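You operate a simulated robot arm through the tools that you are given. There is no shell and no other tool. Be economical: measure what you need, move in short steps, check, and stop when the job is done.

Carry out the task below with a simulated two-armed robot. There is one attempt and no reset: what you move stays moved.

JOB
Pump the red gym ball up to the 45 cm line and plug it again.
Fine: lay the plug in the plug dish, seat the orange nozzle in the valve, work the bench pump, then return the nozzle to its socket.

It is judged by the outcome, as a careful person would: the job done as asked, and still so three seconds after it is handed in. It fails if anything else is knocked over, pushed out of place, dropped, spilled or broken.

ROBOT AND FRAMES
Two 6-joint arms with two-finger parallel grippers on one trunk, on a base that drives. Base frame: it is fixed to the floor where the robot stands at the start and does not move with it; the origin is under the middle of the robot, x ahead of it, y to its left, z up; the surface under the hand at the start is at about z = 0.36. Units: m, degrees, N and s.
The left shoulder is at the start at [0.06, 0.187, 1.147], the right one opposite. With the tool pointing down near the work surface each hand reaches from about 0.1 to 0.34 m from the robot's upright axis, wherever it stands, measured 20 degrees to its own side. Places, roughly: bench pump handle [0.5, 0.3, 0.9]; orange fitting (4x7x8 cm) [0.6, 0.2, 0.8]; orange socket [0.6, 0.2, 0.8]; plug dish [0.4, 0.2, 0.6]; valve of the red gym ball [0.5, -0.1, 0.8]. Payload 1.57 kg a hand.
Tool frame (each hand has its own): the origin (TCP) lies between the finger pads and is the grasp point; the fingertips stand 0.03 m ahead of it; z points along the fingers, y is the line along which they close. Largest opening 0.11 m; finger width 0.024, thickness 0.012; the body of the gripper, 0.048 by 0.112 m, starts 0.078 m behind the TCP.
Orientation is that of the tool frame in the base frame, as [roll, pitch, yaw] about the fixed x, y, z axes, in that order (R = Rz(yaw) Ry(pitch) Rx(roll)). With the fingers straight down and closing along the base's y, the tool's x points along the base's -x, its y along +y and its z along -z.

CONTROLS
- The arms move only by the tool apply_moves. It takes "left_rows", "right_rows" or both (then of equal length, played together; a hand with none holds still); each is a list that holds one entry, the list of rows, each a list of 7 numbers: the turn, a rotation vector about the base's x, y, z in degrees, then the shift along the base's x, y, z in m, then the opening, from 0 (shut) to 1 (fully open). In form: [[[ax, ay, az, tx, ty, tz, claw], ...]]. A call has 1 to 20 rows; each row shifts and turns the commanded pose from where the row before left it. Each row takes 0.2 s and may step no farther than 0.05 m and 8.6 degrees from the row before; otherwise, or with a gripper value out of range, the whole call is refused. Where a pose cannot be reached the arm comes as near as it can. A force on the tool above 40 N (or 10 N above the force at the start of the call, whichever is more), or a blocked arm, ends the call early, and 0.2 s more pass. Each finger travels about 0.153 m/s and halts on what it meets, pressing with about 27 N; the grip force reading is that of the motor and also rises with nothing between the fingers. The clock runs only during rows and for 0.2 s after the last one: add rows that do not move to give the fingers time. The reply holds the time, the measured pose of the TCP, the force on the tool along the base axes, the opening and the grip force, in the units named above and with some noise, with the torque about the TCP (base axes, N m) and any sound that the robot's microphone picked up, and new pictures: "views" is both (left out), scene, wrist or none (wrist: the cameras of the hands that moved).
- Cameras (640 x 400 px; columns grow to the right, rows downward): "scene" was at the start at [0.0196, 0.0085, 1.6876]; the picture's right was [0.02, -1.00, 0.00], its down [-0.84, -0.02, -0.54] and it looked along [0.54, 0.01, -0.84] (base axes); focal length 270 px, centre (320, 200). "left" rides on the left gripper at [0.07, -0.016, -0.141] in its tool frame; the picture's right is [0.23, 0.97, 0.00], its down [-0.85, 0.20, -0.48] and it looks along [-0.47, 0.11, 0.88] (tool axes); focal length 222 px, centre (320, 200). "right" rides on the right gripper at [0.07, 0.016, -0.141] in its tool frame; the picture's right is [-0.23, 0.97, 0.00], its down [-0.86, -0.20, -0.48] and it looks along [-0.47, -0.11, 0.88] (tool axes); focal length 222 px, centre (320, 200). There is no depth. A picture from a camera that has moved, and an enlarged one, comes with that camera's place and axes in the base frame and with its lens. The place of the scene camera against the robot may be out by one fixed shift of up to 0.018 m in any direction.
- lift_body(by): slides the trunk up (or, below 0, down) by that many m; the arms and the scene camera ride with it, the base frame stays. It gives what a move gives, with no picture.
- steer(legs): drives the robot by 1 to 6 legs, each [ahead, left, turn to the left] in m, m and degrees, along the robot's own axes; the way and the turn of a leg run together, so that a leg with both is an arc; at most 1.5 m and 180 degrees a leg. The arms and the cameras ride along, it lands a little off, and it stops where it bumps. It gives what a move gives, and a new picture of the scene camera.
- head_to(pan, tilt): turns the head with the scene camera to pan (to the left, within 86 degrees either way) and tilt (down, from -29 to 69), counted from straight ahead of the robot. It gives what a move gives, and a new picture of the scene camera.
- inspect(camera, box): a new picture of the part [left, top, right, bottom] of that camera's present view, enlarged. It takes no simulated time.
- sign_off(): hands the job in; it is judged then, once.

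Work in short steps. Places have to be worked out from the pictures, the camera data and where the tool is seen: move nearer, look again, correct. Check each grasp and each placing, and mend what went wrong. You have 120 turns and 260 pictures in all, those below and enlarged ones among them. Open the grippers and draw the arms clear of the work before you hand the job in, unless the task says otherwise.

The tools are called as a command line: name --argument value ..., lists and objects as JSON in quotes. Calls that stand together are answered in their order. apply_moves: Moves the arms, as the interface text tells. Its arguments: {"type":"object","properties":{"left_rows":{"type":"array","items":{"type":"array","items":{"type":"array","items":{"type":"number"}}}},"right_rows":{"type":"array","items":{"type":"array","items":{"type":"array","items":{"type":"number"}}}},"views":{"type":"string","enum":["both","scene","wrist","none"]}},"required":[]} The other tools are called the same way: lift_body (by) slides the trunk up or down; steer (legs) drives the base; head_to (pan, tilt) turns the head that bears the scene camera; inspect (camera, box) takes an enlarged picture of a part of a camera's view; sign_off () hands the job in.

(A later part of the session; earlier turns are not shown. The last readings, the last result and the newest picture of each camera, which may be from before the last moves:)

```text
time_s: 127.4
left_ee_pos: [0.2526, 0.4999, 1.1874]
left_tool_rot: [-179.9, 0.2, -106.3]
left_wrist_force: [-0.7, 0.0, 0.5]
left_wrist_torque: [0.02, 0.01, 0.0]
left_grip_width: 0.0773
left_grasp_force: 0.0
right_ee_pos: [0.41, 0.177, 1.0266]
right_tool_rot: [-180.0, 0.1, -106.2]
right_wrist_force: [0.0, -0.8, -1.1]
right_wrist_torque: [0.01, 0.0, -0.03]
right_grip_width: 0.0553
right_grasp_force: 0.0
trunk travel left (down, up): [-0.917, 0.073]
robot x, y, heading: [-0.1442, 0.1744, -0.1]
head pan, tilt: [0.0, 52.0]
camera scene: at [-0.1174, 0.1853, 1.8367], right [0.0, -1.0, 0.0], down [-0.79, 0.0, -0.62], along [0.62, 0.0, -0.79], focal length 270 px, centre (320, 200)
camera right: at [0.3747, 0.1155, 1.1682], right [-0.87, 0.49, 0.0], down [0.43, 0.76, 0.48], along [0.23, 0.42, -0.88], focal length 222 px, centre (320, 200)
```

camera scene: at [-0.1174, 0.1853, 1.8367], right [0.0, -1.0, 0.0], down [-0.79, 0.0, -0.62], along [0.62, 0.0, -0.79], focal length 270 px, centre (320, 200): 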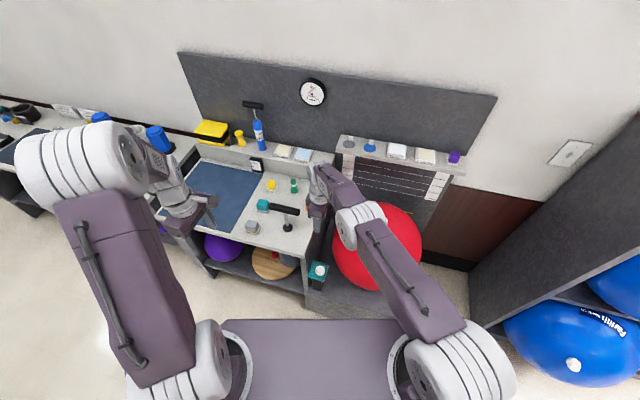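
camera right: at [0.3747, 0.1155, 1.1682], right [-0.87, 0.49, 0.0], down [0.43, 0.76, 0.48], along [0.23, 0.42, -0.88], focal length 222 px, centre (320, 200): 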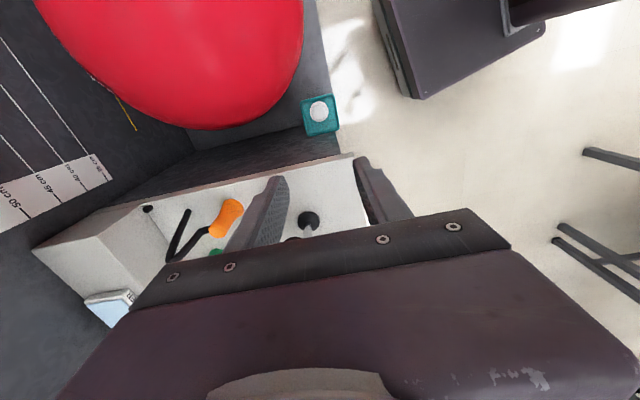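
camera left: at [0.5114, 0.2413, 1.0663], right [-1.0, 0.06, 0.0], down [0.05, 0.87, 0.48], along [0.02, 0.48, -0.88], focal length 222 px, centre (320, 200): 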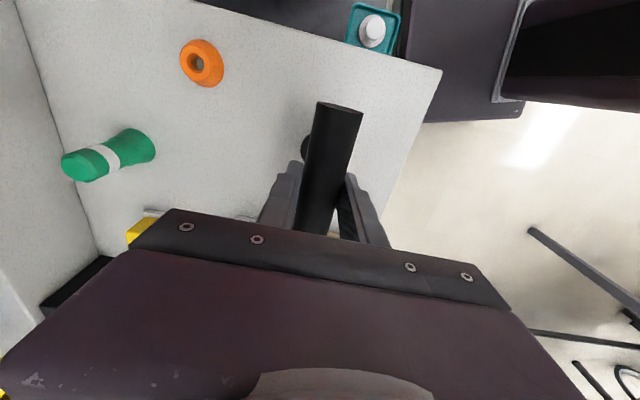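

The plug is at about [0.410,0.173] as left. I trim the position by a few mm and lower the trunk 0.3 m, then look.

apply_moves --right_rows '[[[0, 0, 0, 0.0005, -0.005, 0, 0.6], [0, 0, 0, 0, 0, 0, 0.6]]]' --views "none"

lift_body --by -0.3

inspect --camera "right" --box '[220, 80, 420, 240]'

inspect --camera "scene" --box '[240, 120, 440, 290]'

```text
time_s: 128.0
left_ee_pos: [0.2519, 0.4997, 1.1873]
left_tool_rot: [-179.9, 0.2, -106.3]
left_wrist_force: [0.4, 0.0, 0.5]
left_wrist_torque: [0.0, 0.01, -0.02]
left_grip_width: 0.0768
left_grasp_force: 0.0
right_ee_pos: [0.4106, 0.1708, 1.0256]
right_tool_rot: [-179.9, 0.0, -106.3]
right_wrist_force: [0.1, -0.7, -0.2]
right_wrist_torque: [-0.01, -0.01, 0.0]
right_grip_width: 0.0664
right_grasp_force: 0.0
trunk travel left (down, up): [-0.917, 0.073]
robot x, y, heading: [-0.1446, 0.1764, -0.1]
head pan, tilt: [0.0, 52.0]
```

```text
time_s: 131.0
left_ee_pos: [0.2535, 0.4991, 0.8885]
left_tool_rot: [-180.0, 0.2, -106.3]
left_wrist_force: [-0.5, 0.9, -1.0]
left_wrist_torque: [-0.01, -0.01, -0.03]
left_grip_width: 0.0771
left_grasp_force: 0.1
right_ee_pos: [0.4103, 0.1706, 0.7255]
right_tool_rot: [180.0, 0.0, -106.4]
right_wrist_force: [0.2, -0.2, 0.2]
right_wrist_torque: [0.01, 0.02, 0.0]
right_grip_width: 0.0659
right_grasp_force: 0.0
trunk travel left (down, up): [-0.617, 0.373]
robot x, y, heading: [-0.1435, 0.1777, -0.1]
head pan, tilt: [0.0, 52.0]
```

```text
2.50 times, centred on (320, 160) of right
camera zoom: at [0.3751, 0.1106, 0.8678], right [-0.87, 0.49, 0.0], down [0.43, 0.76, 0.48], along [0.24, 0.42, -0.88], focal length 555 px, centre (320, 300)
```

zoom: 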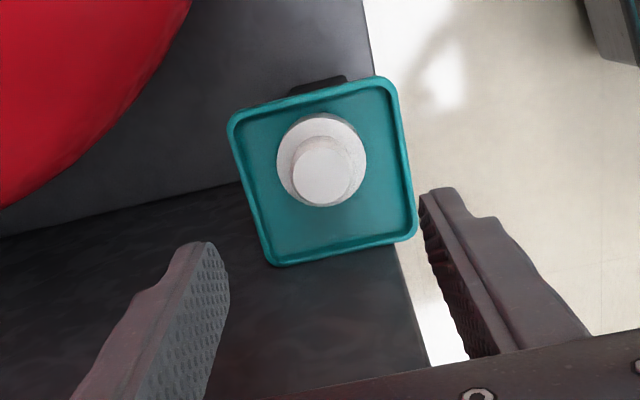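

```text
2.35 times, centred on (340, 205) of scene
camera zoom: at [-0.1175, 0.1852, 1.5368], right [0.0, -1.0, 0.0], down [-0.79, 0.0, -0.62], along [0.62, 0.0, -0.79], focal length 635 px, centre (273, 188)
```

zoom: 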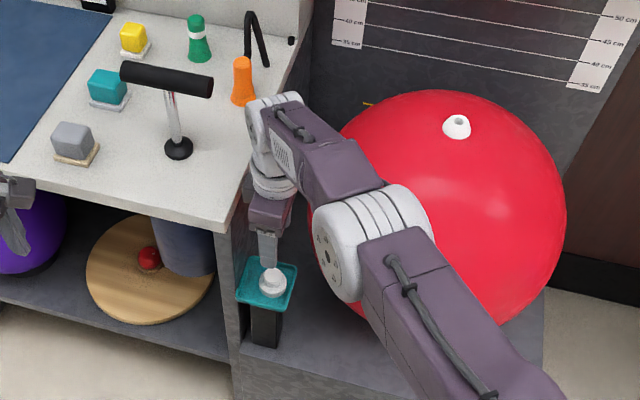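

The plug stands centred in the dish. I lower 10 cm with a small y trim and check.

apply_moves --right_rows '[[[0, 0, 0, 0, 0.002, 0, 0.5], [0, 0, 0, 0, 0, 0, 0.5]]]' --views "none"

lift_body --by -0.1

inspect --camera "right" --box '[240, 80, 400, 240]'

inspect --camera "scene" --box '[280, 130, 380, 230]'

```text
time_s: 131.6
left_ee_pos: [0.2532, 0.4989, 0.8891]
left_tool_rot: [-179.8, 0.2, -106.2]
left_wrist_force: [0.0, -0.7, -0.3]
left_wrist_torque: [-0.01, 0.0, 0.02]
left_grip_width: 0.0772
left_grasp_force: 0.2
right_ee_pos: [0.4108, 0.1739, 0.7264]
right_tool_rot: [179.9, 0.0, -106.4]
right_wrist_force: [1.3, -0.1, 0.2]
right_wrist_torque: [0.01, 0.0, 0.02]
right_grip_width: 0.055
right_grasp_force: 0.0
trunk travel left (down, up): [-0.617, 0.373]
robot x, y, heading: [-0.1411, 0.1777, -0.3]
head pan, tilt: [0.0, 52.0]
```

```text
time_s: 132.9
left_ee_pos: [0.2522, 0.4999, 0.7874]
left_tool_rot: [-180.0, 0.2, -106.3]
left_wrist_force: [0.2, 0.2, -0.7]
left_wrist_torque: [-0.04, -0.03, -0.06]
left_grip_width: 0.0767
left_grasp_force: 0.0
right_ee_pos: [0.4098, 0.1739, 0.6267]
right_tool_rot: [180.0, 0.1, -106.4]
right_wrist_force: [0.7, 0.9, 0.6]
right_wrist_torque: [0.0, 0.03, -0.02]
right_grip_width: 0.055
right_grasp_force: 0.0
trunk travel left (down, up): [-0.517, 0.473]
robot x, y, heading: [-0.1421, 0.1791, -0.6]
head pan, tilt: [0.0, 52.0]
```

```text
2.50 times, centred on (320, 160) of right
camera zoom: at [0.3749, 0.1126, 0.768], right [-0.87, 0.49, 0.0], down [0.43, 0.76, 0.48], along [0.24, 0.42, -0.88], focal length 555 px, centre (320, 300)
```

zoom: 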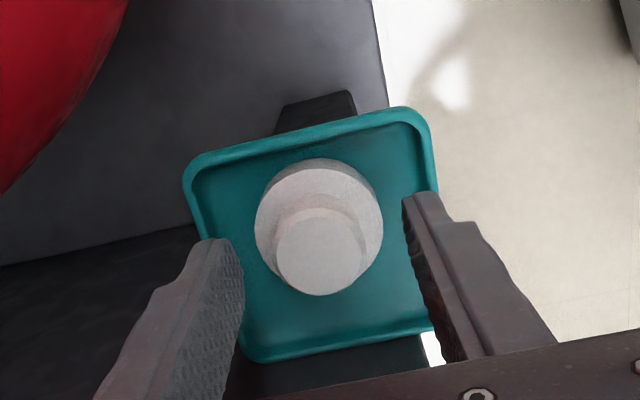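

```text
4.00 times, centred on (330, 180) of scene
camera zoom: at [-0.1176, 0.1852, 1.4368], right [0.0, -1.0, 0.0], down [-0.79, 0.0, -0.62], along [0.62, 0.0, -0.79], focal length 1079 px, centre (280, 280)
```

zoom: 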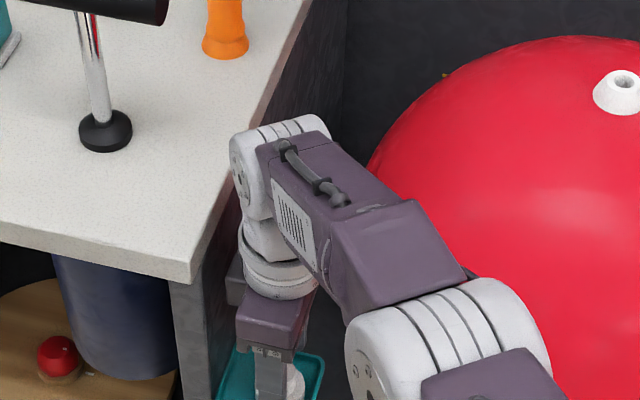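

Good; 1 cm more by trunk, then close on the knob.

lift_body --by -0.01

apply_moves --right_rows '[[[0, 0, 0, 0, 0, 0, 0.3], [0, 0, 0, 0, 0, 0, 0.1], [0, 0, 0, 0, 0, 0, 0.1], [0, 0, 0, 0, 0, 0, 0.1]]]' --views "none"

inspect --camera "right" --box '[240, 80, 400, 240]'

```text
time_s: 133.5
left_ee_pos: [0.2528, 0.4988, 0.7788]
left_tool_rot: [-179.9, 0.2, -106.3]
left_wrist_force: [0.0, 0.2, -0.2]
left_wrist_torque: [0.02, 0.0, -0.01]
left_grip_width: 0.0769
left_grasp_force: 0.1
right_ee_pos: [0.4094, 0.1741, 0.6166]
right_tool_rot: [180.0, 0.1, -106.4]
right_wrist_force: [-0.6, -0.2, 0.4]
right_wrist_torque: [0.02, -0.01, -0.06]
right_grip_width: 0.0549
right_grasp_force: 0.0
trunk travel left (down, up): [-0.507, 0.483]
robot x, y, heading: [-0.1422, 0.1791, -0.2]
head pan, tilt: [0.0, 52.0]
```

```text
time_s: 134.5
left_ee_pos: [0.2525, 0.4987, 0.7766]
left_tool_rot: [-179.9, 0.2, -106.3]
left_wrist_force: [0.5, 0.0, 1.1]
left_wrist_torque: [0.0, -0.02, 0.02]
left_grip_width: 0.0772
left_grasp_force: 0.0
right_ee_pos: [0.4104, 0.1729, 0.6166]
right_tool_rot: [-180.0, 0.1, -106.4]
right_wrist_force: [0.0, -0.9, 0.2]
right_wrist_torque: [0.0, -0.01, 0.01]
right_grip_width: 0.0237
right_grasp_force: 27.0
trunk travel left (down, up): [-0.507, 0.483]
robot x, y, heading: [-0.1398, 0.1791, -0.4]
head pan, tilt: [0.0, 52.0]
```

```text
2.50 times, centred on (320, 160) of right
camera zoom: at [0.375, 0.1126, 0.7578], right [-0.87, 0.49, 0.0], down [0.43, 0.76, 0.48], along [0.24, 0.42, -0.88], focal length 555 px, centre (320, 300)
```

zoom: 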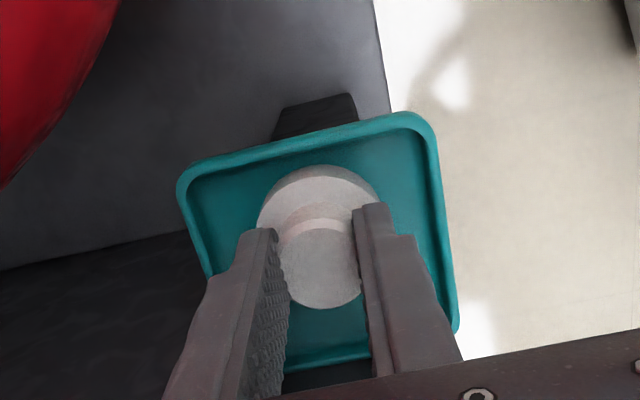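

The plug is gripped. I raise the trunk well clear and drive so that the hand comes over the valve [0.541,-0.104].

lift_body --by 0.4

steer --legs '[[0.131, -0.277, 0]]'

apply_moves --right_rows '[[[0, 0, 0, 0, 0, 0, 0.1]]]' --views "wrist"

```text
time_s: 138.3
left_ee_pos: [0.2529, 0.4997, 1.1775]
left_tool_rot: [-179.9, 0.2, -106.3]
left_wrist_force: [-0.1, -0.5, -0.5]
left_wrist_torque: [-0.02, -0.02, -0.02]
left_grip_width: 0.0769
left_grasp_force: 0.0
right_ee_pos: [0.4107, 0.1738, 1.0162]
right_tool_rot: [180.0, 0.0, -106.4]
right_wrist_force: [-0.2, -0.4, 0.9]
right_wrist_torque: [0.0, 0.03, -0.01]
right_grip_width: 0.0239
right_grasp_force: 26.5
trunk travel left (down, up): [-0.907, 0.083]
robot x, y, heading: [-0.1397, 0.1793, -0.3]
head pan, tilt: [0.0, 52.0]
```

```text
time_s: 140.4
left_ee_pos: [0.3857, 0.2177, 1.1773]
left_tool_rot: [-179.8, 0.2, -106.3]
left_wrist_force: [0.3, -0.2, 0.0]
left_wrist_torque: [-0.02, -0.06, 0.01]
left_grip_width: 0.077
left_grasp_force: 0.0
right_ee_pos: [0.5429, -0.1076, 1.017]
right_tool_rot: [-179.9, 0.1, -106.4]
right_wrist_force: [-0.4, 0.6, -0.3]
right_wrist_torque: [0.02, -0.02, 0.01]
right_grip_width: 0.0237
right_grasp_force: 27.3
trunk travel left (down, up): [-0.907, 0.083]
robot x, y, heading: [-0.0056, -0.1059, 0.1]
head pan, tilt: [0.0, 52.0]
camera scene: at [0.0149, -0.0949, 1.8267], right [0.0, -1.0, 0.0], down [-0.79, 0.0, -0.62], along [0.62, 0.0, -0.79], focal length 270 px, centre (320, 200)
```

scene: 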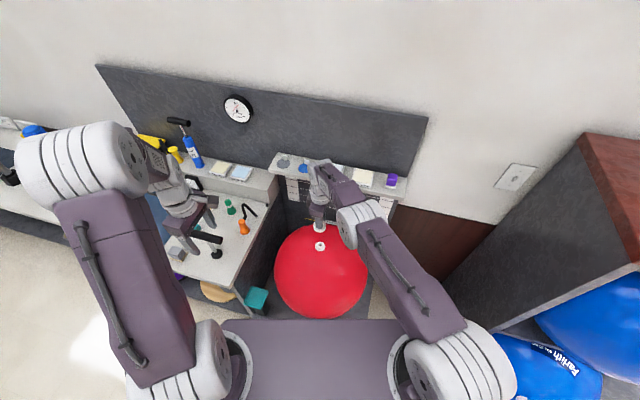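

```text
time_s: 140.8
left_ee_pos: [0.3867, 0.2162, 1.1783]
left_tool_rot: [-179.9, 0.2, -106.4]
left_wrist_force: [0.2, -0.1, 0.4]
left_wrist_torque: [-0.02, 0.0, 0.0]
left_grip_width: 0.0767
left_grasp_force: 0.0
right_ee_pos: [0.5424, -0.1096, 1.0177]
right_tool_rot: [-180.0, 0.1, -106.3]
right_wrist_force: [0.7, 0.0, -0.6]
right_wrist_torque: [0.0, 0.0, 0.0]
right_grip_width: 0.0237
right_grasp_force: 26.9
trunk travel left (down, up): [-0.907, 0.083]
robot x, y, heading: [-0.0109, -0.1021, 0.1]
head pan, tilt: [0.0, 52.0]
camera right: at [0.5086, -0.1702, 1.1577], right [-0.87, 0.49, 0.0], down [0.43, 0.76, 0.48], along [0.24, 0.42, -0.88], focal length 222 px, centre (320, 200)
```

right: 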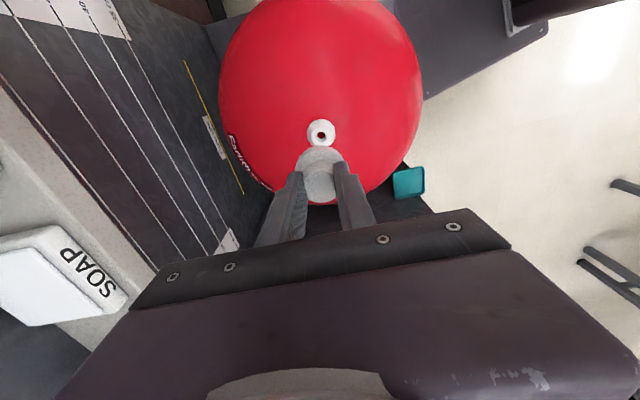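

Over the valve. I zoom to measure the offset.

inspect --camera "right" --box '[270, 100, 370, 220]'

inspect --camera "scene" --box '[290, 200, 350, 260]'

```text
3.33 times, centred on (320, 160) of right
camera zoom: at [0.5086, -0.1702, 1.1577], right [-0.87, 0.49, 0.0], down [0.43, 0.76, 0.48], along [0.24, 0.42, -0.88], focal length 740 px, centre (320, 333)
```

zoom: 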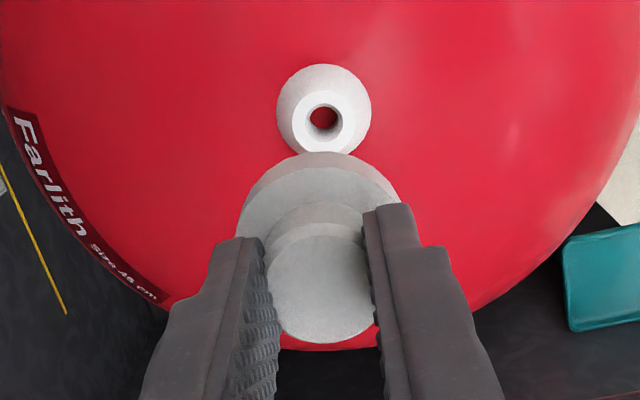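

```text
6.67 times, centred on (320, 230) of scene
camera zoom: at [0.0164, -0.0979, 1.8267], right [0.0, -1.0, 0.0], down [-0.79, 0.0, -0.62], along [0.62, 0.0, -0.79], focal length 1798 px, centre (320, 0)
```

zoom: 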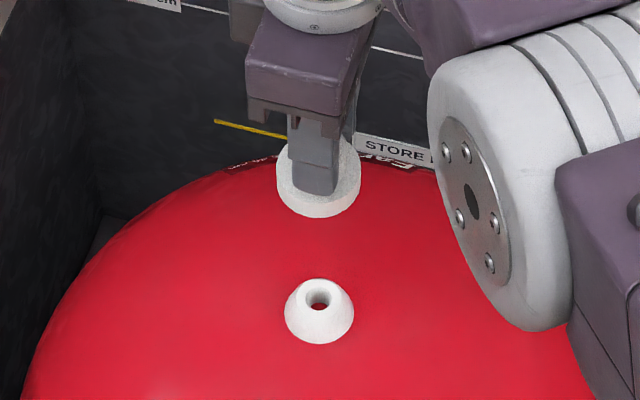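

After correcting for the view bias found at the dish, the hand is within a millimetre of the valve axis. I lower the trunk 9.5 cm and look.

lift_body --by -0.095

inspect --camera "scene" --box '[290, 180, 350, 240]'

inspect --camera "right" --box '[270, 100, 370, 220]'

```text
time_s: 142.1
left_ee_pos: [0.3854, 0.2166, 1.0833]
left_tool_rot: [-179.9, 0.2, -106.3]
left_wrist_force: [-0.8, 0.5, 0.0]
left_wrist_torque: [0.02, 0.01, -0.01]
left_grip_width: 0.0771
left_grasp_force: 0.0
right_ee_pos: [0.5435, -0.1091, 0.9216]
right_tool_rot: [-179.9, 0.1, -106.2]
right_wrist_force: [-0.2, 0.3, 0.6]
right_wrist_torque: [-0.01, -0.02, 0.0]
right_grip_width: 0.0235
right_grasp_force: 27.2
trunk travel left (down, up): [-0.812, 0.178]
robot x, y, heading: [-0.0051, -0.1055, -0.3]
head pan, tilt: [0.0, 52.0]
```

```text
6.67 times, centred on (320, 210) of scene
camera zoom: at [0.0161, -0.0977, 1.7317], right [0.0, -1.0, 0.0], down [-0.79, 0.0, -0.62], along [0.62, 0.0, -0.79], focal length 1798 px, centre (320, 133)
```

zoom: 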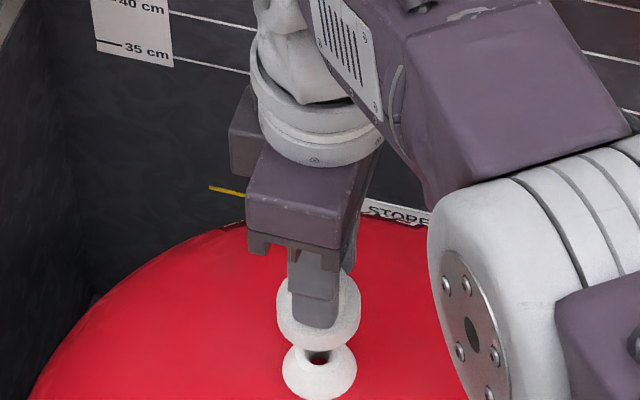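

```text
3.33 times, centred on (320, 160) of right
camera zoom: at [0.5085, -0.1701, 1.0629], right [-0.87, 0.49, 0.0], down [0.43, 0.76, 0.48], along [0.24, 0.42, -0.88], focal length 740 px, centre (320, 333)
```

zoom: 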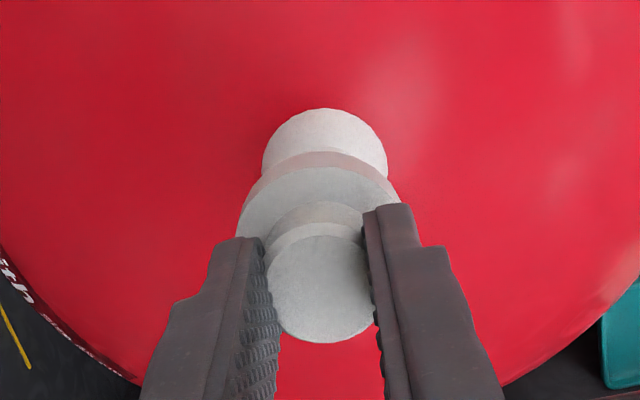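

Nearly concentric: the valve is about 1.5 mm toward -x, +1 mm y. I trim that and lower in steps until it snaps.

apply_moves --right_rows '[[[0, 0, 0, -0.0015, 0.001, -0.004, 0.1], [0, 0, 0, 0, 0, -0.006, 0.1], [0, 0, 0, 0, 0, -0.005, 0.1], [0, 0, 0, 0, 0, 0, 0.1]]]' --views "none"

inspect --camera "scene" --box '[290, 185, 350, 245]'

inspect --camera "right" --box '[270, 100, 370, 220]'

```text
time_s: 143.1
left_ee_pos: [0.3868, 0.2165, 1.0832]
left_tool_rot: [-179.9, 0.3, -106.3]
left_wrist_force: [0.0, -0.4, -0.3]
left_wrist_torque: [-0.02, 0.0, -0.01]
left_grip_width: 0.0768
left_grasp_force: 0.1
right_ee_pos: [0.5404, -0.1084, 0.9062]
right_tool_rot: [-179.9, 0.1, -106.2]
right_wrist_force: [-0.6, 0.4, 0.1]
right_wrist_torque: [0.01, 0.0, 0.0]
right_grip_width: 0.0236
right_grasp_force: 27.2
trunk travel left (down, up): [-0.812, 0.178]
robot x, y, heading: [-0.0085, -0.1012, -0.2]
head pan, tilt: [0.0, 52.0]
```

```text
6.67 times, centred on (320, 215) of scene
camera zoom: at [0.0163, -0.0979, 1.7317], right [0.0, -1.0, 0.0], down [-0.79, 0.0, -0.62], along [0.62, 0.0, -0.79], focal length 1798 px, centre (320, 100)
```

zoom: 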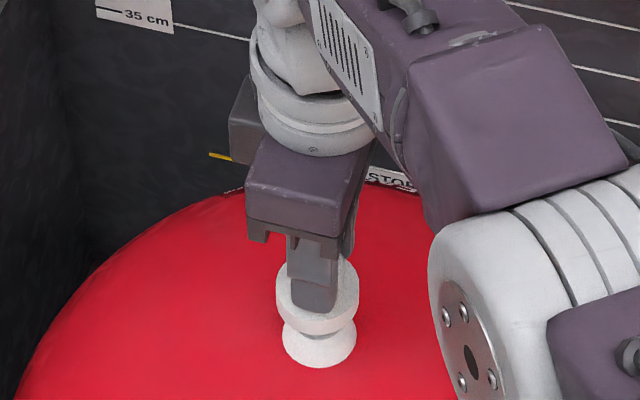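

```text
3.33 times, centred on (320, 160) of right
camera zoom: at [0.5065, -0.1696, 1.048], right [-0.87, 0.49, 0.0], down [0.43, 0.76, 0.48], along [0.24, 0.42, -0.88], focal length 740 px, centre (320, 333)
```

zoom: 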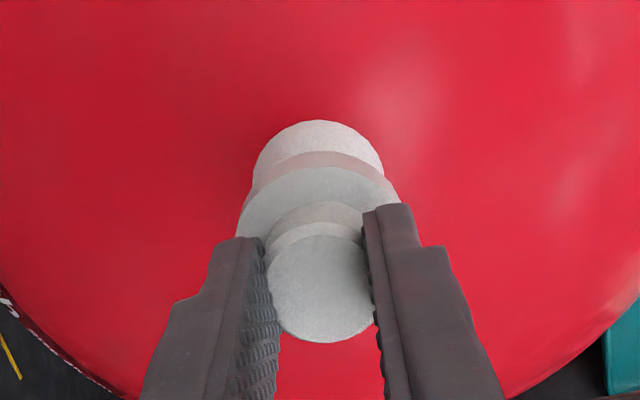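

Concentric now. I press down in 3 mm steps.

apply_moves --right_rows '[[[0, 0, 0, 0, 0, -0.004, 0.1], [0, 0, 0, 0, 0, -0.004, 0.1], [0, 0, 0, 0, 0, -0.003, 0.1], [0, 0, 0, 0, 0, -0.003, 0.1], [0, 0, 0, 0, 0, 0, 0.1]]]' --views "none"

inspect --camera "scene" --box '[290, 185, 350, 245]'

```text
time_s: 144.3
left_ee_pos: [0.385, 0.2162, 1.0838]
left_tool_rot: [180.0, 0.2, -106.3]
left_wrist_force: [-1.0, -0.4, 0.1]
left_wrist_torque: [-0.03, 0.0, 0.0]
left_grip_width: 0.0771
left_grasp_force: 0.0
right_ee_pos: [0.5392, -0.1093, 0.8978]
right_tool_rot: [180.0, 0.1, -106.4]
right_wrist_force: [-0.2, 0.2, -0.3]
right_wrist_torque: [-0.02, -0.03, 0.0]
right_grip_width: 0.0239
right_grasp_force: 27.2
right hand out of reach, approached as far as the arm can: row 4
trunk travel left (down, up): [-0.812, 0.178]
robot x, y, heading: [-0.0093, -0.1033, -0.3]
head pan, tilt: [0.0, 52.0]
```

```text
6.67 times, centred on (320, 215) of scene
camera zoom: at [0.0163, -0.0979, 1.7317], right [0.0, -1.0, 0.0], down [-0.79, 0.0, -0.62], along [0.62, 0.0, -0.79], focal length 1798 px, centre (320, 100)
```

zoom: 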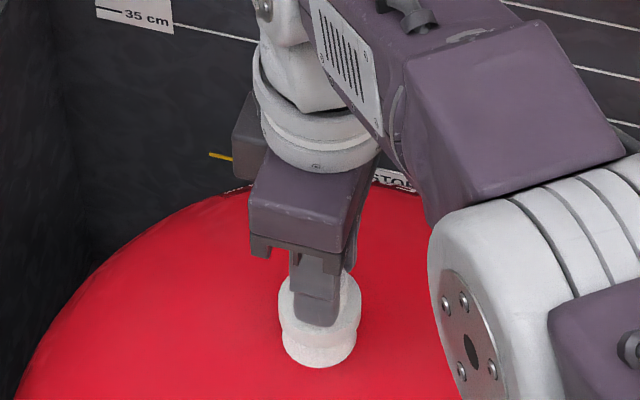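

The arm is at its limit, so the trunk does the rest: down 6 mm.

lift_body --by -0.006

inspect --camera "scene" --box '[300, 200, 340, 240]'

inspect --camera "right" --box '[270, 100, 370, 220]'

```text
time_s: 144.9
left_ee_pos: [0.387, 0.2168, 1.076]
left_tool_rot: [-179.8, 0.3, -106.3]
left_wrist_force: [-0.1, 0.1, -0.5]
left_wrist_torque: [0.0, 0.01, -0.02]
left_grip_width: 0.077
left_grasp_force: 0.0
right_ee_pos: [0.5382, -0.1096, 0.8904]
right_tool_rot: [-180.0, 0.0, -106.3]
right_wrist_force: [-0.1, -0.2, 0.1]
right_wrist_torque: [0.02, 0.0, 0.0]
right_grip_width: 0.0234
right_grasp_force: 27.5
trunk travel left (down, up): [-0.806, 0.184]
robot x, y, heading: [-0.0104, -0.1051, -0.2]
head pan, tilt: [0.0, 52.0]
```

```text
10.00 times, centred on (320, 220) of scene
camera zoom: at [0.0166, -0.0978, 1.7257], right [0.0, -1.0, 0.0], down [-0.79, 0.0, -0.62], along [0.62, 0.0, -0.79], focal length 2697 px, centre (320, 0)
```

zoom: 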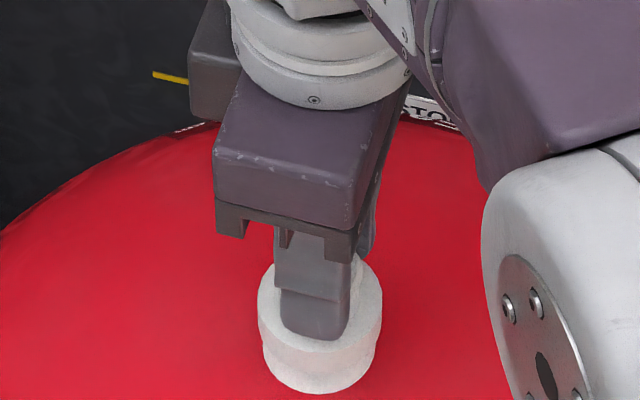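

```text
3.33 times, centred on (320, 160) of right
camera zoom: at [0.5038, -0.1709, 1.0321], right [-0.87, 0.49, 0.0], down [0.43, 0.76, 0.48], along [0.24, 0.42, -0.88], focal length 740 px, centre (320, 333)
```

zoom: 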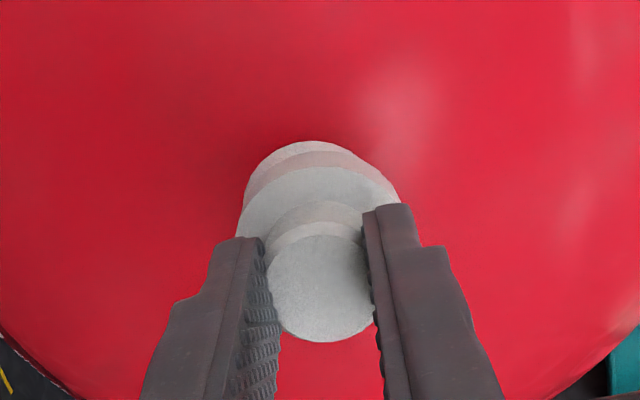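

The hand slid back about 2 mm while at the limit. I correct with the base by +2.5 mm, then lower further.

steer --legs '[[0.0025, -0.001, 0]]'

lift_body --by -0.004

inspect --camera "right" --box '[270, 100, 370, 220]'

```text
time_s: 145.6
left_ee_pos: [0.3883, 0.2159, 1.0773]
left_tool_rot: [180.0, 0.2, -106.2]
left_wrist_force: [-0.1, -0.5, -0.4]
left_wrist_torque: [-0.03, -0.04, 0.02]
left_grip_width: 0.0772
left_grasp_force: 0.1
right_ee_pos: [0.5412, -0.1099, 0.8912]
right_tool_rot: [-180.0, 0.0, -106.3]
right_wrist_force: [-0.5, 0.3, -0.5]
right_wrist_torque: [-0.04, -0.02, 0.0]
right_grip_width: 0.0235
right_grasp_force: 26.6
trunk travel left (down, up): [-0.806, 0.184]
robot x, y, heading: [-0.0096, -0.1066, -0.3]
head pan, tilt: [0.0, 52.0]
camera scene: at [0.0177, -0.0985, 1.7257], right [0.0, -1.0, 0.0], down [-0.79, 0.0, -0.62], along [0.62, 0.0, -0.79], focal length 270 px, centre (320, 200)
```

scene: 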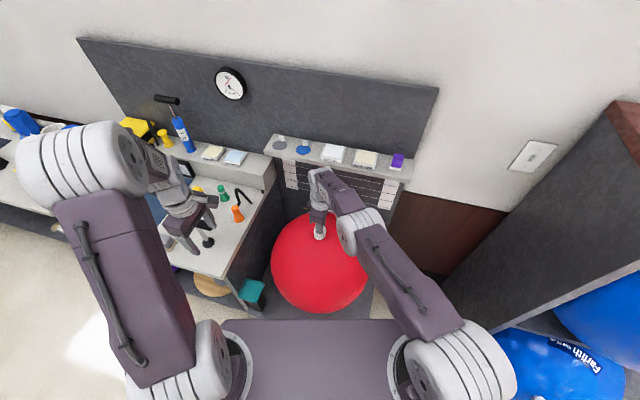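

```text
time_s: 146.1
left_ee_pos: [0.3887, 0.2156, 1.0734]
left_tool_rot: [-179.9, 0.2, -106.2]
left_wrist_force: [-0.6, 0.3, 0.6]
left_wrist_torque: [0.01, -0.01, -0.03]
left_grip_width: 0.077
left_grasp_force: 0.1
right_ee_pos: [0.5412, -0.1108, 0.8876]
right_tool_rot: [180.0, 0.0, -106.3]
right_wrist_force: [0.0, 0.3, -0.4]
right_wrist_torque: [-0.02, -0.02, -0.01]
right_grip_width: 0.0235
right_grasp_force: 27.3
trunk travel left (down, up): [-0.802, 0.188]
robot x, y, heading: [-0.0073, -0.1104, -0.2]
head pan, tilt: [0.0, 52.0]
```

```text
3.33 times, centred on (320, 160) of right
camera zoom: at [0.5062, -0.1718, 1.0283], right [-0.87, 0.49, 0.0], down [0.43, 0.76, 0.48], along [0.24, 0.42, -0.88], focal length 740 px, centre (320, 333)
```

zoom: 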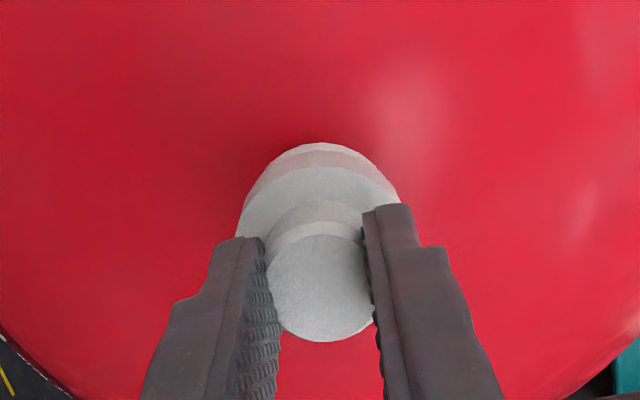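

Centred again, still no contact. Down another 5 mm.

lift_body --by -0.005

inspect --camera "right" --box '[270, 100, 370, 220]'

```text
time_s: 146.7
left_ee_pos: [0.3897, 0.2153, 1.0685]
left_tool_rot: [-179.9, 0.3, -106.1]
left_wrist_force: [0.3, -0.1, 0.4]
left_wrist_torque: [0.01, 0.0, -0.04]
left_grip_width: 0.077
left_grasp_force: 0.1
right_ee_pos: [0.5409, -0.1104, 0.8815]
right_tool_rot: [180.0, 0.0, -106.3]
right_wrist_force: [0.8, -0.3, 0.4]
right_wrist_torque: [0.01, -0.02, -0.01]
right_grip_width: 0.0235
right_grasp_force: 26.6
trunk travel left (down, up): [-0.797, 0.193]
robot x, y, heading: [-0.006, -0.1065, 0.1]
head pan, tilt: [0.0, 52.0]
```

```text
3.33 times, centred on (320, 160) of right
camera zoom: at [0.5064, -0.1718, 1.0232], right [-0.87, 0.49, 0.0], down [0.43, 0.76, 0.48], along [0.24, 0.42, -0.88], focal length 740 px, centre (320, 333)
```

zoom: 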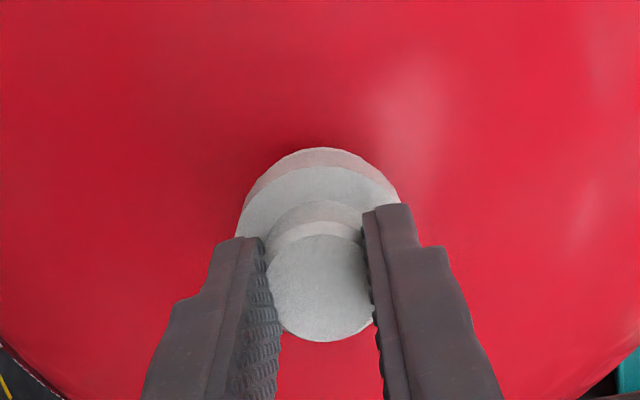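

No contact yet where I expected it, so I check whether the ball has lost height since the nozzle came off.

inspect --camera "scene" --box '[260, 240, 310, 275]'

inspect --camera "scene" --box '[275, 205, 325, 240]'

inspect --camera "scene" --box '[330, 285, 380, 320]'

inspect --camera "scene" --box '[270, 285, 320, 320]'

```text
11.43 times, centred on (285, 258) of scene
camera zoom: at [0.0192, -0.0988, 1.7167], right [0.0, -1.0, 0.0], down [-0.79, 0.0, -0.62], along [0.62, 0.0, -0.79], focal length 3082 px, centre (720, -457)
```

zoom: 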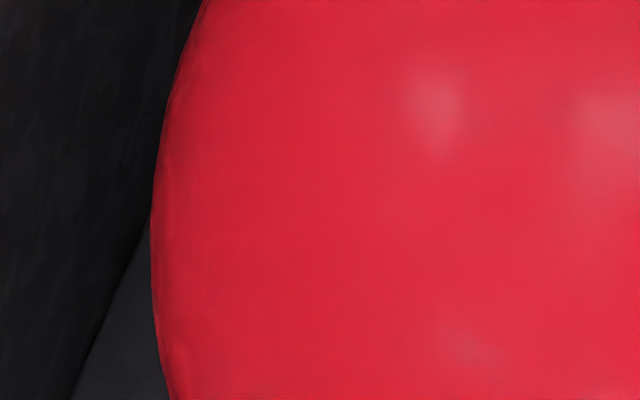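

```text
11.43 times, centred on (300, 222) of scene
camera zoom: at [0.0192, -0.0988, 1.7167], right [0.0, -1.0, 0.0], down [-0.79, 0.0, -0.62], along [0.62, 0.0, -0.79], focal length 3082 px, centre (549, -57)
```

zoom: 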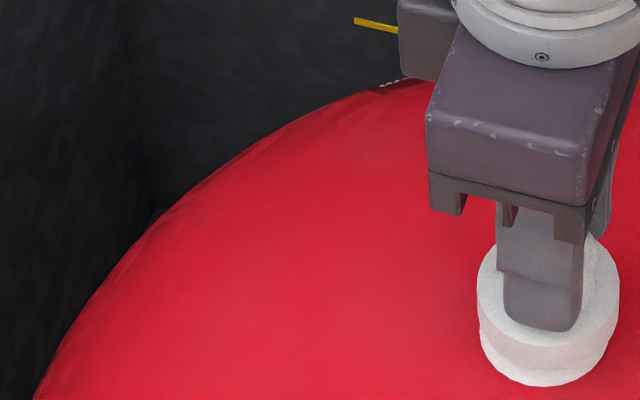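

```text
11.43 times, centred on (355, 302) of scene
camera zoom: at [0.0192, -0.0988, 1.7167], right [0.0, -1.0, 0.0], down [-0.79, 0.0, -0.62], along [0.62, 0.0, -0.79], focal length 3082 px, centre (-80, -971)
```

zoom: 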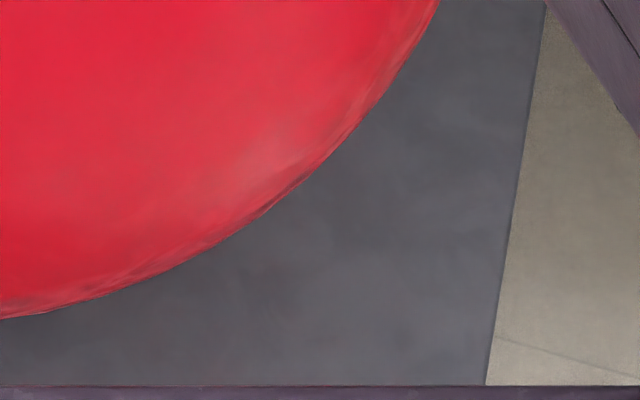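

```text
11.43 times, centred on (295, 302) of scene
camera zoom: at [0.0192, -0.0988, 1.7167], right [0.0, -1.0, 0.0], down [-0.79, 0.0, -0.62], along [0.62, 0.0, -0.79], focal length 3082 px, centre (606, -971)
```

zoom: 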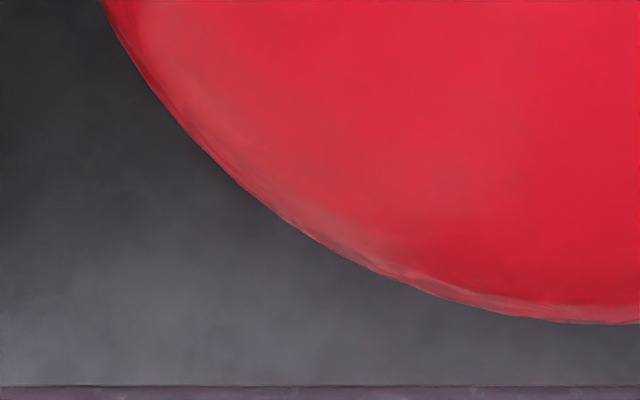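

The outline gives about 44.5 cm now, so I should plug it promptly. The cap already covers the cone; I keep pressing with the trunk.

lift_body --by -0.005

inspect --camera "scene" --box '[300, 205, 340, 245]'

```text
time_s: 147.2
left_ee_pos: [0.3901, 0.2165, 1.0628]
left_tool_rot: [-180.0, 0.2, -106.1]
left_wrist_force: [-1.4, -0.1, -0.4]
left_wrist_torque: [0.02, 0.01, 0.04]
left_grip_width: 0.0773
left_grasp_force: 0.1
right_ee_pos: [0.5411, -0.1115, 0.8769]
right_tool_rot: [-180.0, 0.0, -106.3]
right_wrist_force: [0.5, -1.0, -0.4]
right_wrist_torque: [-0.01, -0.02, 0.02]
right_grip_width: 0.0263
right_grasp_force: 27.0
trunk travel left (down, up): [-0.792, 0.198]
robot x, y, heading: [-0.0077, -0.1069, -0.3]
head pan, tilt: [0.0, 52.0]
```

```text
10.00 times, centred on (320, 225) of scene
camera zoom: at [0.0193, -0.0988, 1.7117], right [0.0, -1.0, 0.0], down [-0.79, 0.0, -0.62], along [0.62, 0.0, -0.79], focal length 2697 px, centre (320, -50)
```

zoom: 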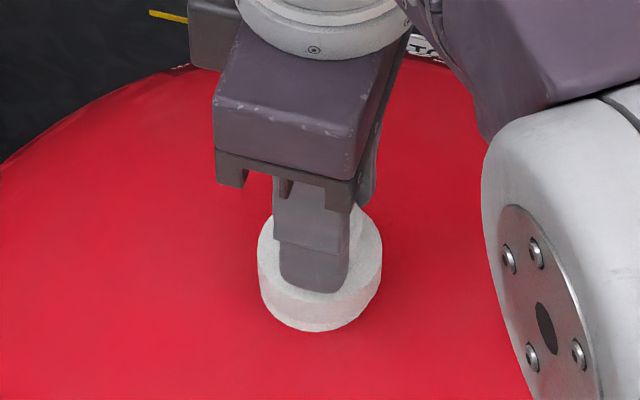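

The knob began to slide up within the fingers, so the cap is meeting the valve. I continue down so the fingertips push on the cap's flange.

lift_body --by -0.004

lift_body --by -0.003

inspect --camera "scene" --box '[300, 205, 340, 245]'

inspect --camera "right" --box '[270, 100, 370, 220]'

```text
time_s: 147.7
left_ee_pos: [0.3888, 0.2153, 1.0578]
left_tool_rot: [-179.9, 0.2, -106.2]
left_wrist_force: [0.0, -0.2, -0.1]
left_wrist_torque: [0.02, 0.01, -0.01]
left_grip_width: 0.077
left_grasp_force: 0.1
right_ee_pos: [0.5417, -0.1112, 0.8725]
right_tool_rot: [-180.0, 0.0, -106.2]
right_wrist_force: [-0.2, -0.4, -0.1]
right_wrist_torque: [-0.02, 0.0, 0.0]
right_grip_width: 0.0266
right_grasp_force: 27.1
trunk travel left (down, up): [-0.788, 0.202]
robot x, y, heading: [-0.0069, -0.1069, -0.1]
head pan, tilt: [0.0, 52.0]
```

```text
time_s: 148.3
left_ee_pos: [0.3891, 0.2155, 1.0556]
left_tool_rot: [-179.9, 0.2, -106.3]
left_wrist_force: [-0.5, -0.1, 0.9]
left_wrist_torque: [0.02, 0.01, 0.03]
left_grip_width: 0.0768
left_grasp_force: 0.1
right_ee_pos: [0.5417, -0.1108, 0.8694]
right_tool_rot: [-180.0, 0.0, -106.3]
right_wrist_force: [-0.3, 1.0, 0.1]
right_wrist_torque: [0.02, -0.04, 0.02]
right_grip_width: 0.0266
right_grasp_force: 26.4
trunk travel left (down, up): [-0.785, 0.205]
robot x, y, heading: [-0.0062, -0.1021, -0.3]
head pan, tilt: [0.0, 52.0]
```

```text
10.00 times, centred on (320, 225) of scene
camera zoom: at [0.0193, -0.0989, 1.7047], right [0.0, -1.0, 0.0], down [-0.79, 0.0, -0.62], along [0.62, 0.0, -0.79], focal length 2697 px, centre (320, -50)
```

zoom: 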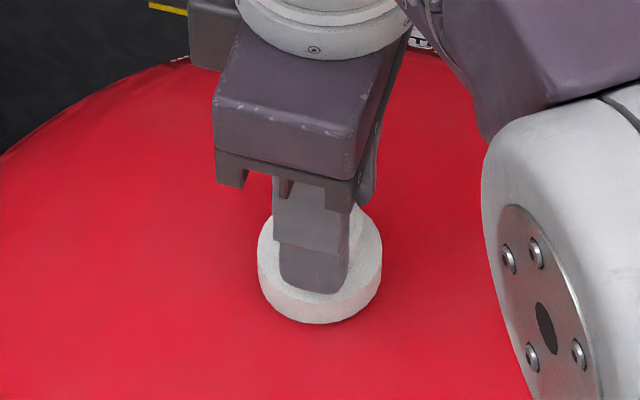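

```text
3.33 times, centred on (320, 160) of right
camera zoom: at [0.5065, -0.1719, 1.0111], right [-0.87, 0.49, 0.0], down [0.43, 0.76, 0.48], along [0.24, 0.42, -0.88], focal length 740 px, centre (320, 333)
```

zoom: 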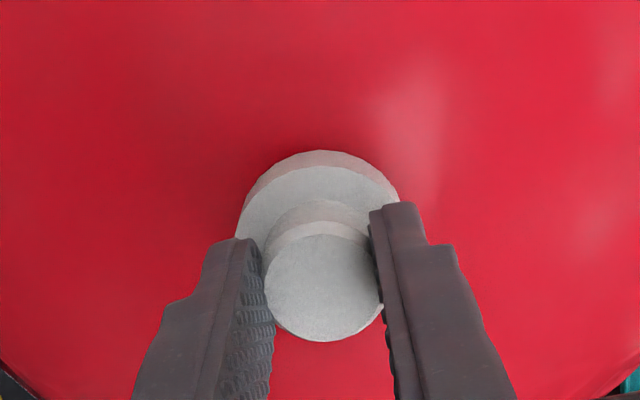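

No resistance yet; I go on down 6 mm and check the ball's left edge again for any shrinking.

lift_body --by -0.006

inspect --camera "scene" --box '[260, 240, 310, 275]'

inspect --camera "scene" --box '[270, 285, 320, 320]'

inspect --camera "scene" --box '[275, 205, 345, 255]'

```text
time_s: 148.8
left_ee_pos: [0.3877, 0.2161, 1.0516]
left_tool_rot: [-179.8, 0.4, -106.3]
left_wrist_force: [0.0, 0.0, -0.6]
left_wrist_torque: [0.0, 0.0, 0.01]
left_grip_width: 0.077
left_grasp_force: 0.0
right_ee_pos: [0.5413, -0.1091, 0.8687]
right_tool_rot: [-179.6, 0.4, -106.3]
right_wrist_force: [4.5, 3.7, 34.0]
right_wrist_torque: [-0.04, -0.12, 0.07]
right_grip_width: 0.0267
right_grasp_force: 27.0
trunk travel left (down, up): [-0.779, 0.211]
robot x, y, heading: [-0.0083, -0.1069, -0.1]
head pan, tilt: [0.0, 52.0]
heard: snap
```

```text
11.43 times, centred on (285, 258) of scene
camera zoom: at [0.0148, -0.0984, 1.6993], right [0.0, -1.0, 0.0], down [-0.79, 0.0, -0.62], along [0.62, 0.0, -0.79], focal length 3082 px, centre (720, -457)
```

zoom: 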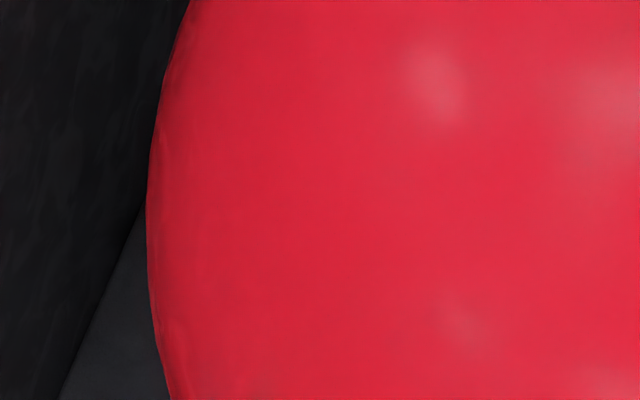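

```text
11.43 times, centred on (295, 302) of scene
camera zoom: at [0.0148, -0.0984, 1.6993], right [0.0, -1.0, 0.0], down [-0.79, 0.0, -0.62], along [0.62, 0.0, -0.79], focal length 3082 px, centre (606, -971)
```

zoom: 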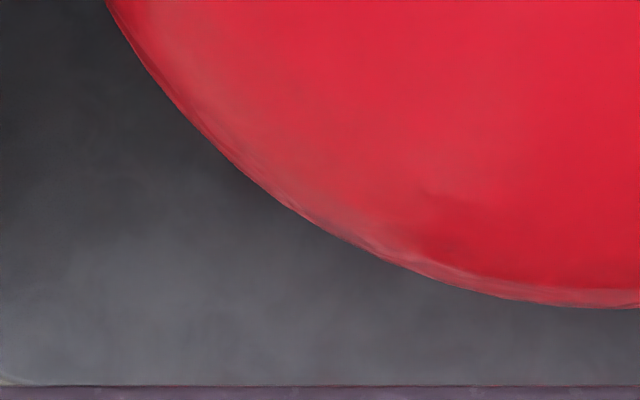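

```text
8.00 times, centred on (310, 230) of scene
camera zoom: at [0.0148, -0.0984, 1.6993], right [0.0, -1.0, 0.0], down [-0.79, 0.0, -0.62], along [0.62, 0.0, -0.79], focal length 2158 px, centre (400, -40)
```

zoom: 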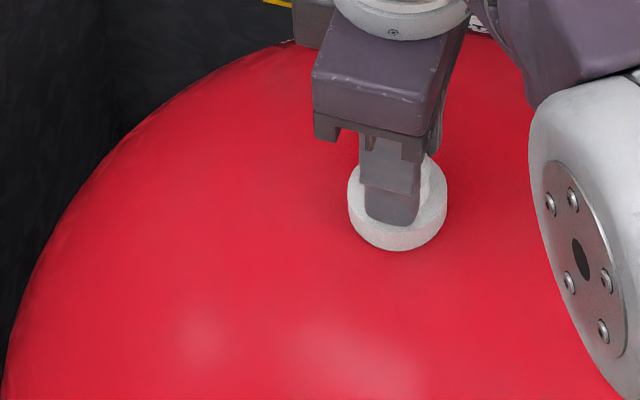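

A snap: the plug is in. I open the fingers first, then raise straight up with the trunk.

apply_moves --right_rows '[[[0, 0, 0, 0, 0, 0, 0.4], [0, 0, 0, 0, 0, 0, 0.6], [0, 0, 0, 0, 0, 0, 0.6]]]' --views "none"

lift_body --by 0.12

inspect --camera "scene" --box '[260, 190, 380, 330]'

inspect --camera "right" --box '[240, 60, 400, 200]'

```text
time_s: 149.6
left_ee_pos: [0.3886, 0.2153, 1.049]
left_tool_rot: [-179.9, 0.1, -106.4]
left_wrist_force: [0.7, 0.0, 0.7]
left_wrist_torque: [-0.03, 0.01, 0.02]
left_grip_width: 0.0768
left_grasp_force: 0.1
right_ee_pos: [0.5426, -0.1114, 0.8642]
right_tool_rot: [179.9, 0.0, -106.3]
right_wrist_force: [0.6, 0.3, 0.5]
right_wrist_torque: [0.04, 0.02, -0.01]
right_grip_width: 0.0658
right_grasp_force: 0.1
trunk travel left (down, up): [-0.779, 0.211]
robot x, y, heading: [-0.0076, -0.1072, -0.2]
head pan, tilt: [0.0, 52.0]
```

```text
time_s: 151.1
left_ee_pos: [0.3894, 0.2149, 1.1698]
left_tool_rot: [180.0, 0.2, -106.2]
left_wrist_force: [-0.5, -0.4, 0.9]
left_wrist_torque: [0.04, 0.01, -0.05]
left_grip_width: 0.0767
left_grasp_force: 0.0
right_ee_pos: [0.5418, -0.1101, 0.9845]
right_tool_rot: [180.0, 0.0, -106.3]
right_wrist_force: [-0.1, 0.0, -0.5]
right_wrist_torque: [0.01, 0.0, 0.02]
right_grip_width: 0.0659
right_grasp_force: 0.1
trunk travel left (down, up): [-0.899, 0.091]
robot x, y, heading: [-0.0064, -0.1058, 0.2]
head pan, tilt: [0.0, 52.0]
```

```text
2.86 times, centred on (320, 260) of scene
camera zoom: at [0.019, -0.0989, 1.8187], right [0.0, -1.0, 0.0], down [-0.79, 0.0, -0.62], along [0.62, 0.0, -0.79], focal length 771 px, centre (320, 29)
```

zoom: 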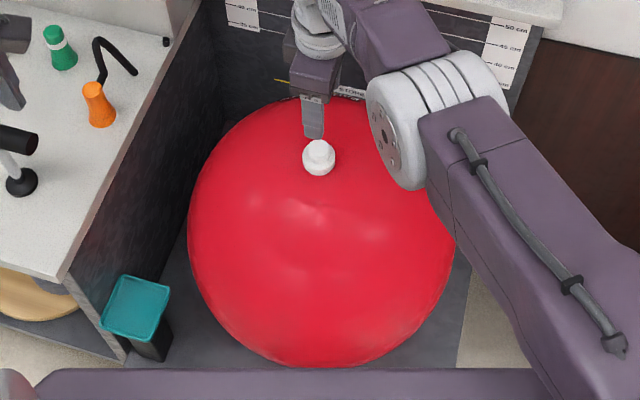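

```text
2.86 times, centred on (320, 130) of right
camera zoom: at [0.5063, -0.1719, 1.1252], right [-0.87, 0.49, 0.0], down [0.43, 0.76, 0.48], along [0.24, 0.42, -0.88], focal length 635 px, centre (320, 400)
```

zoom: 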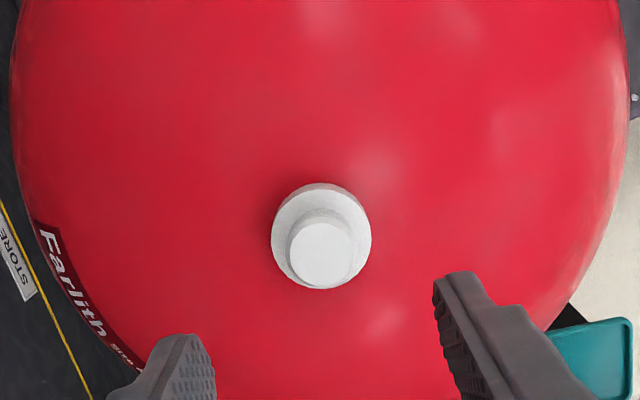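

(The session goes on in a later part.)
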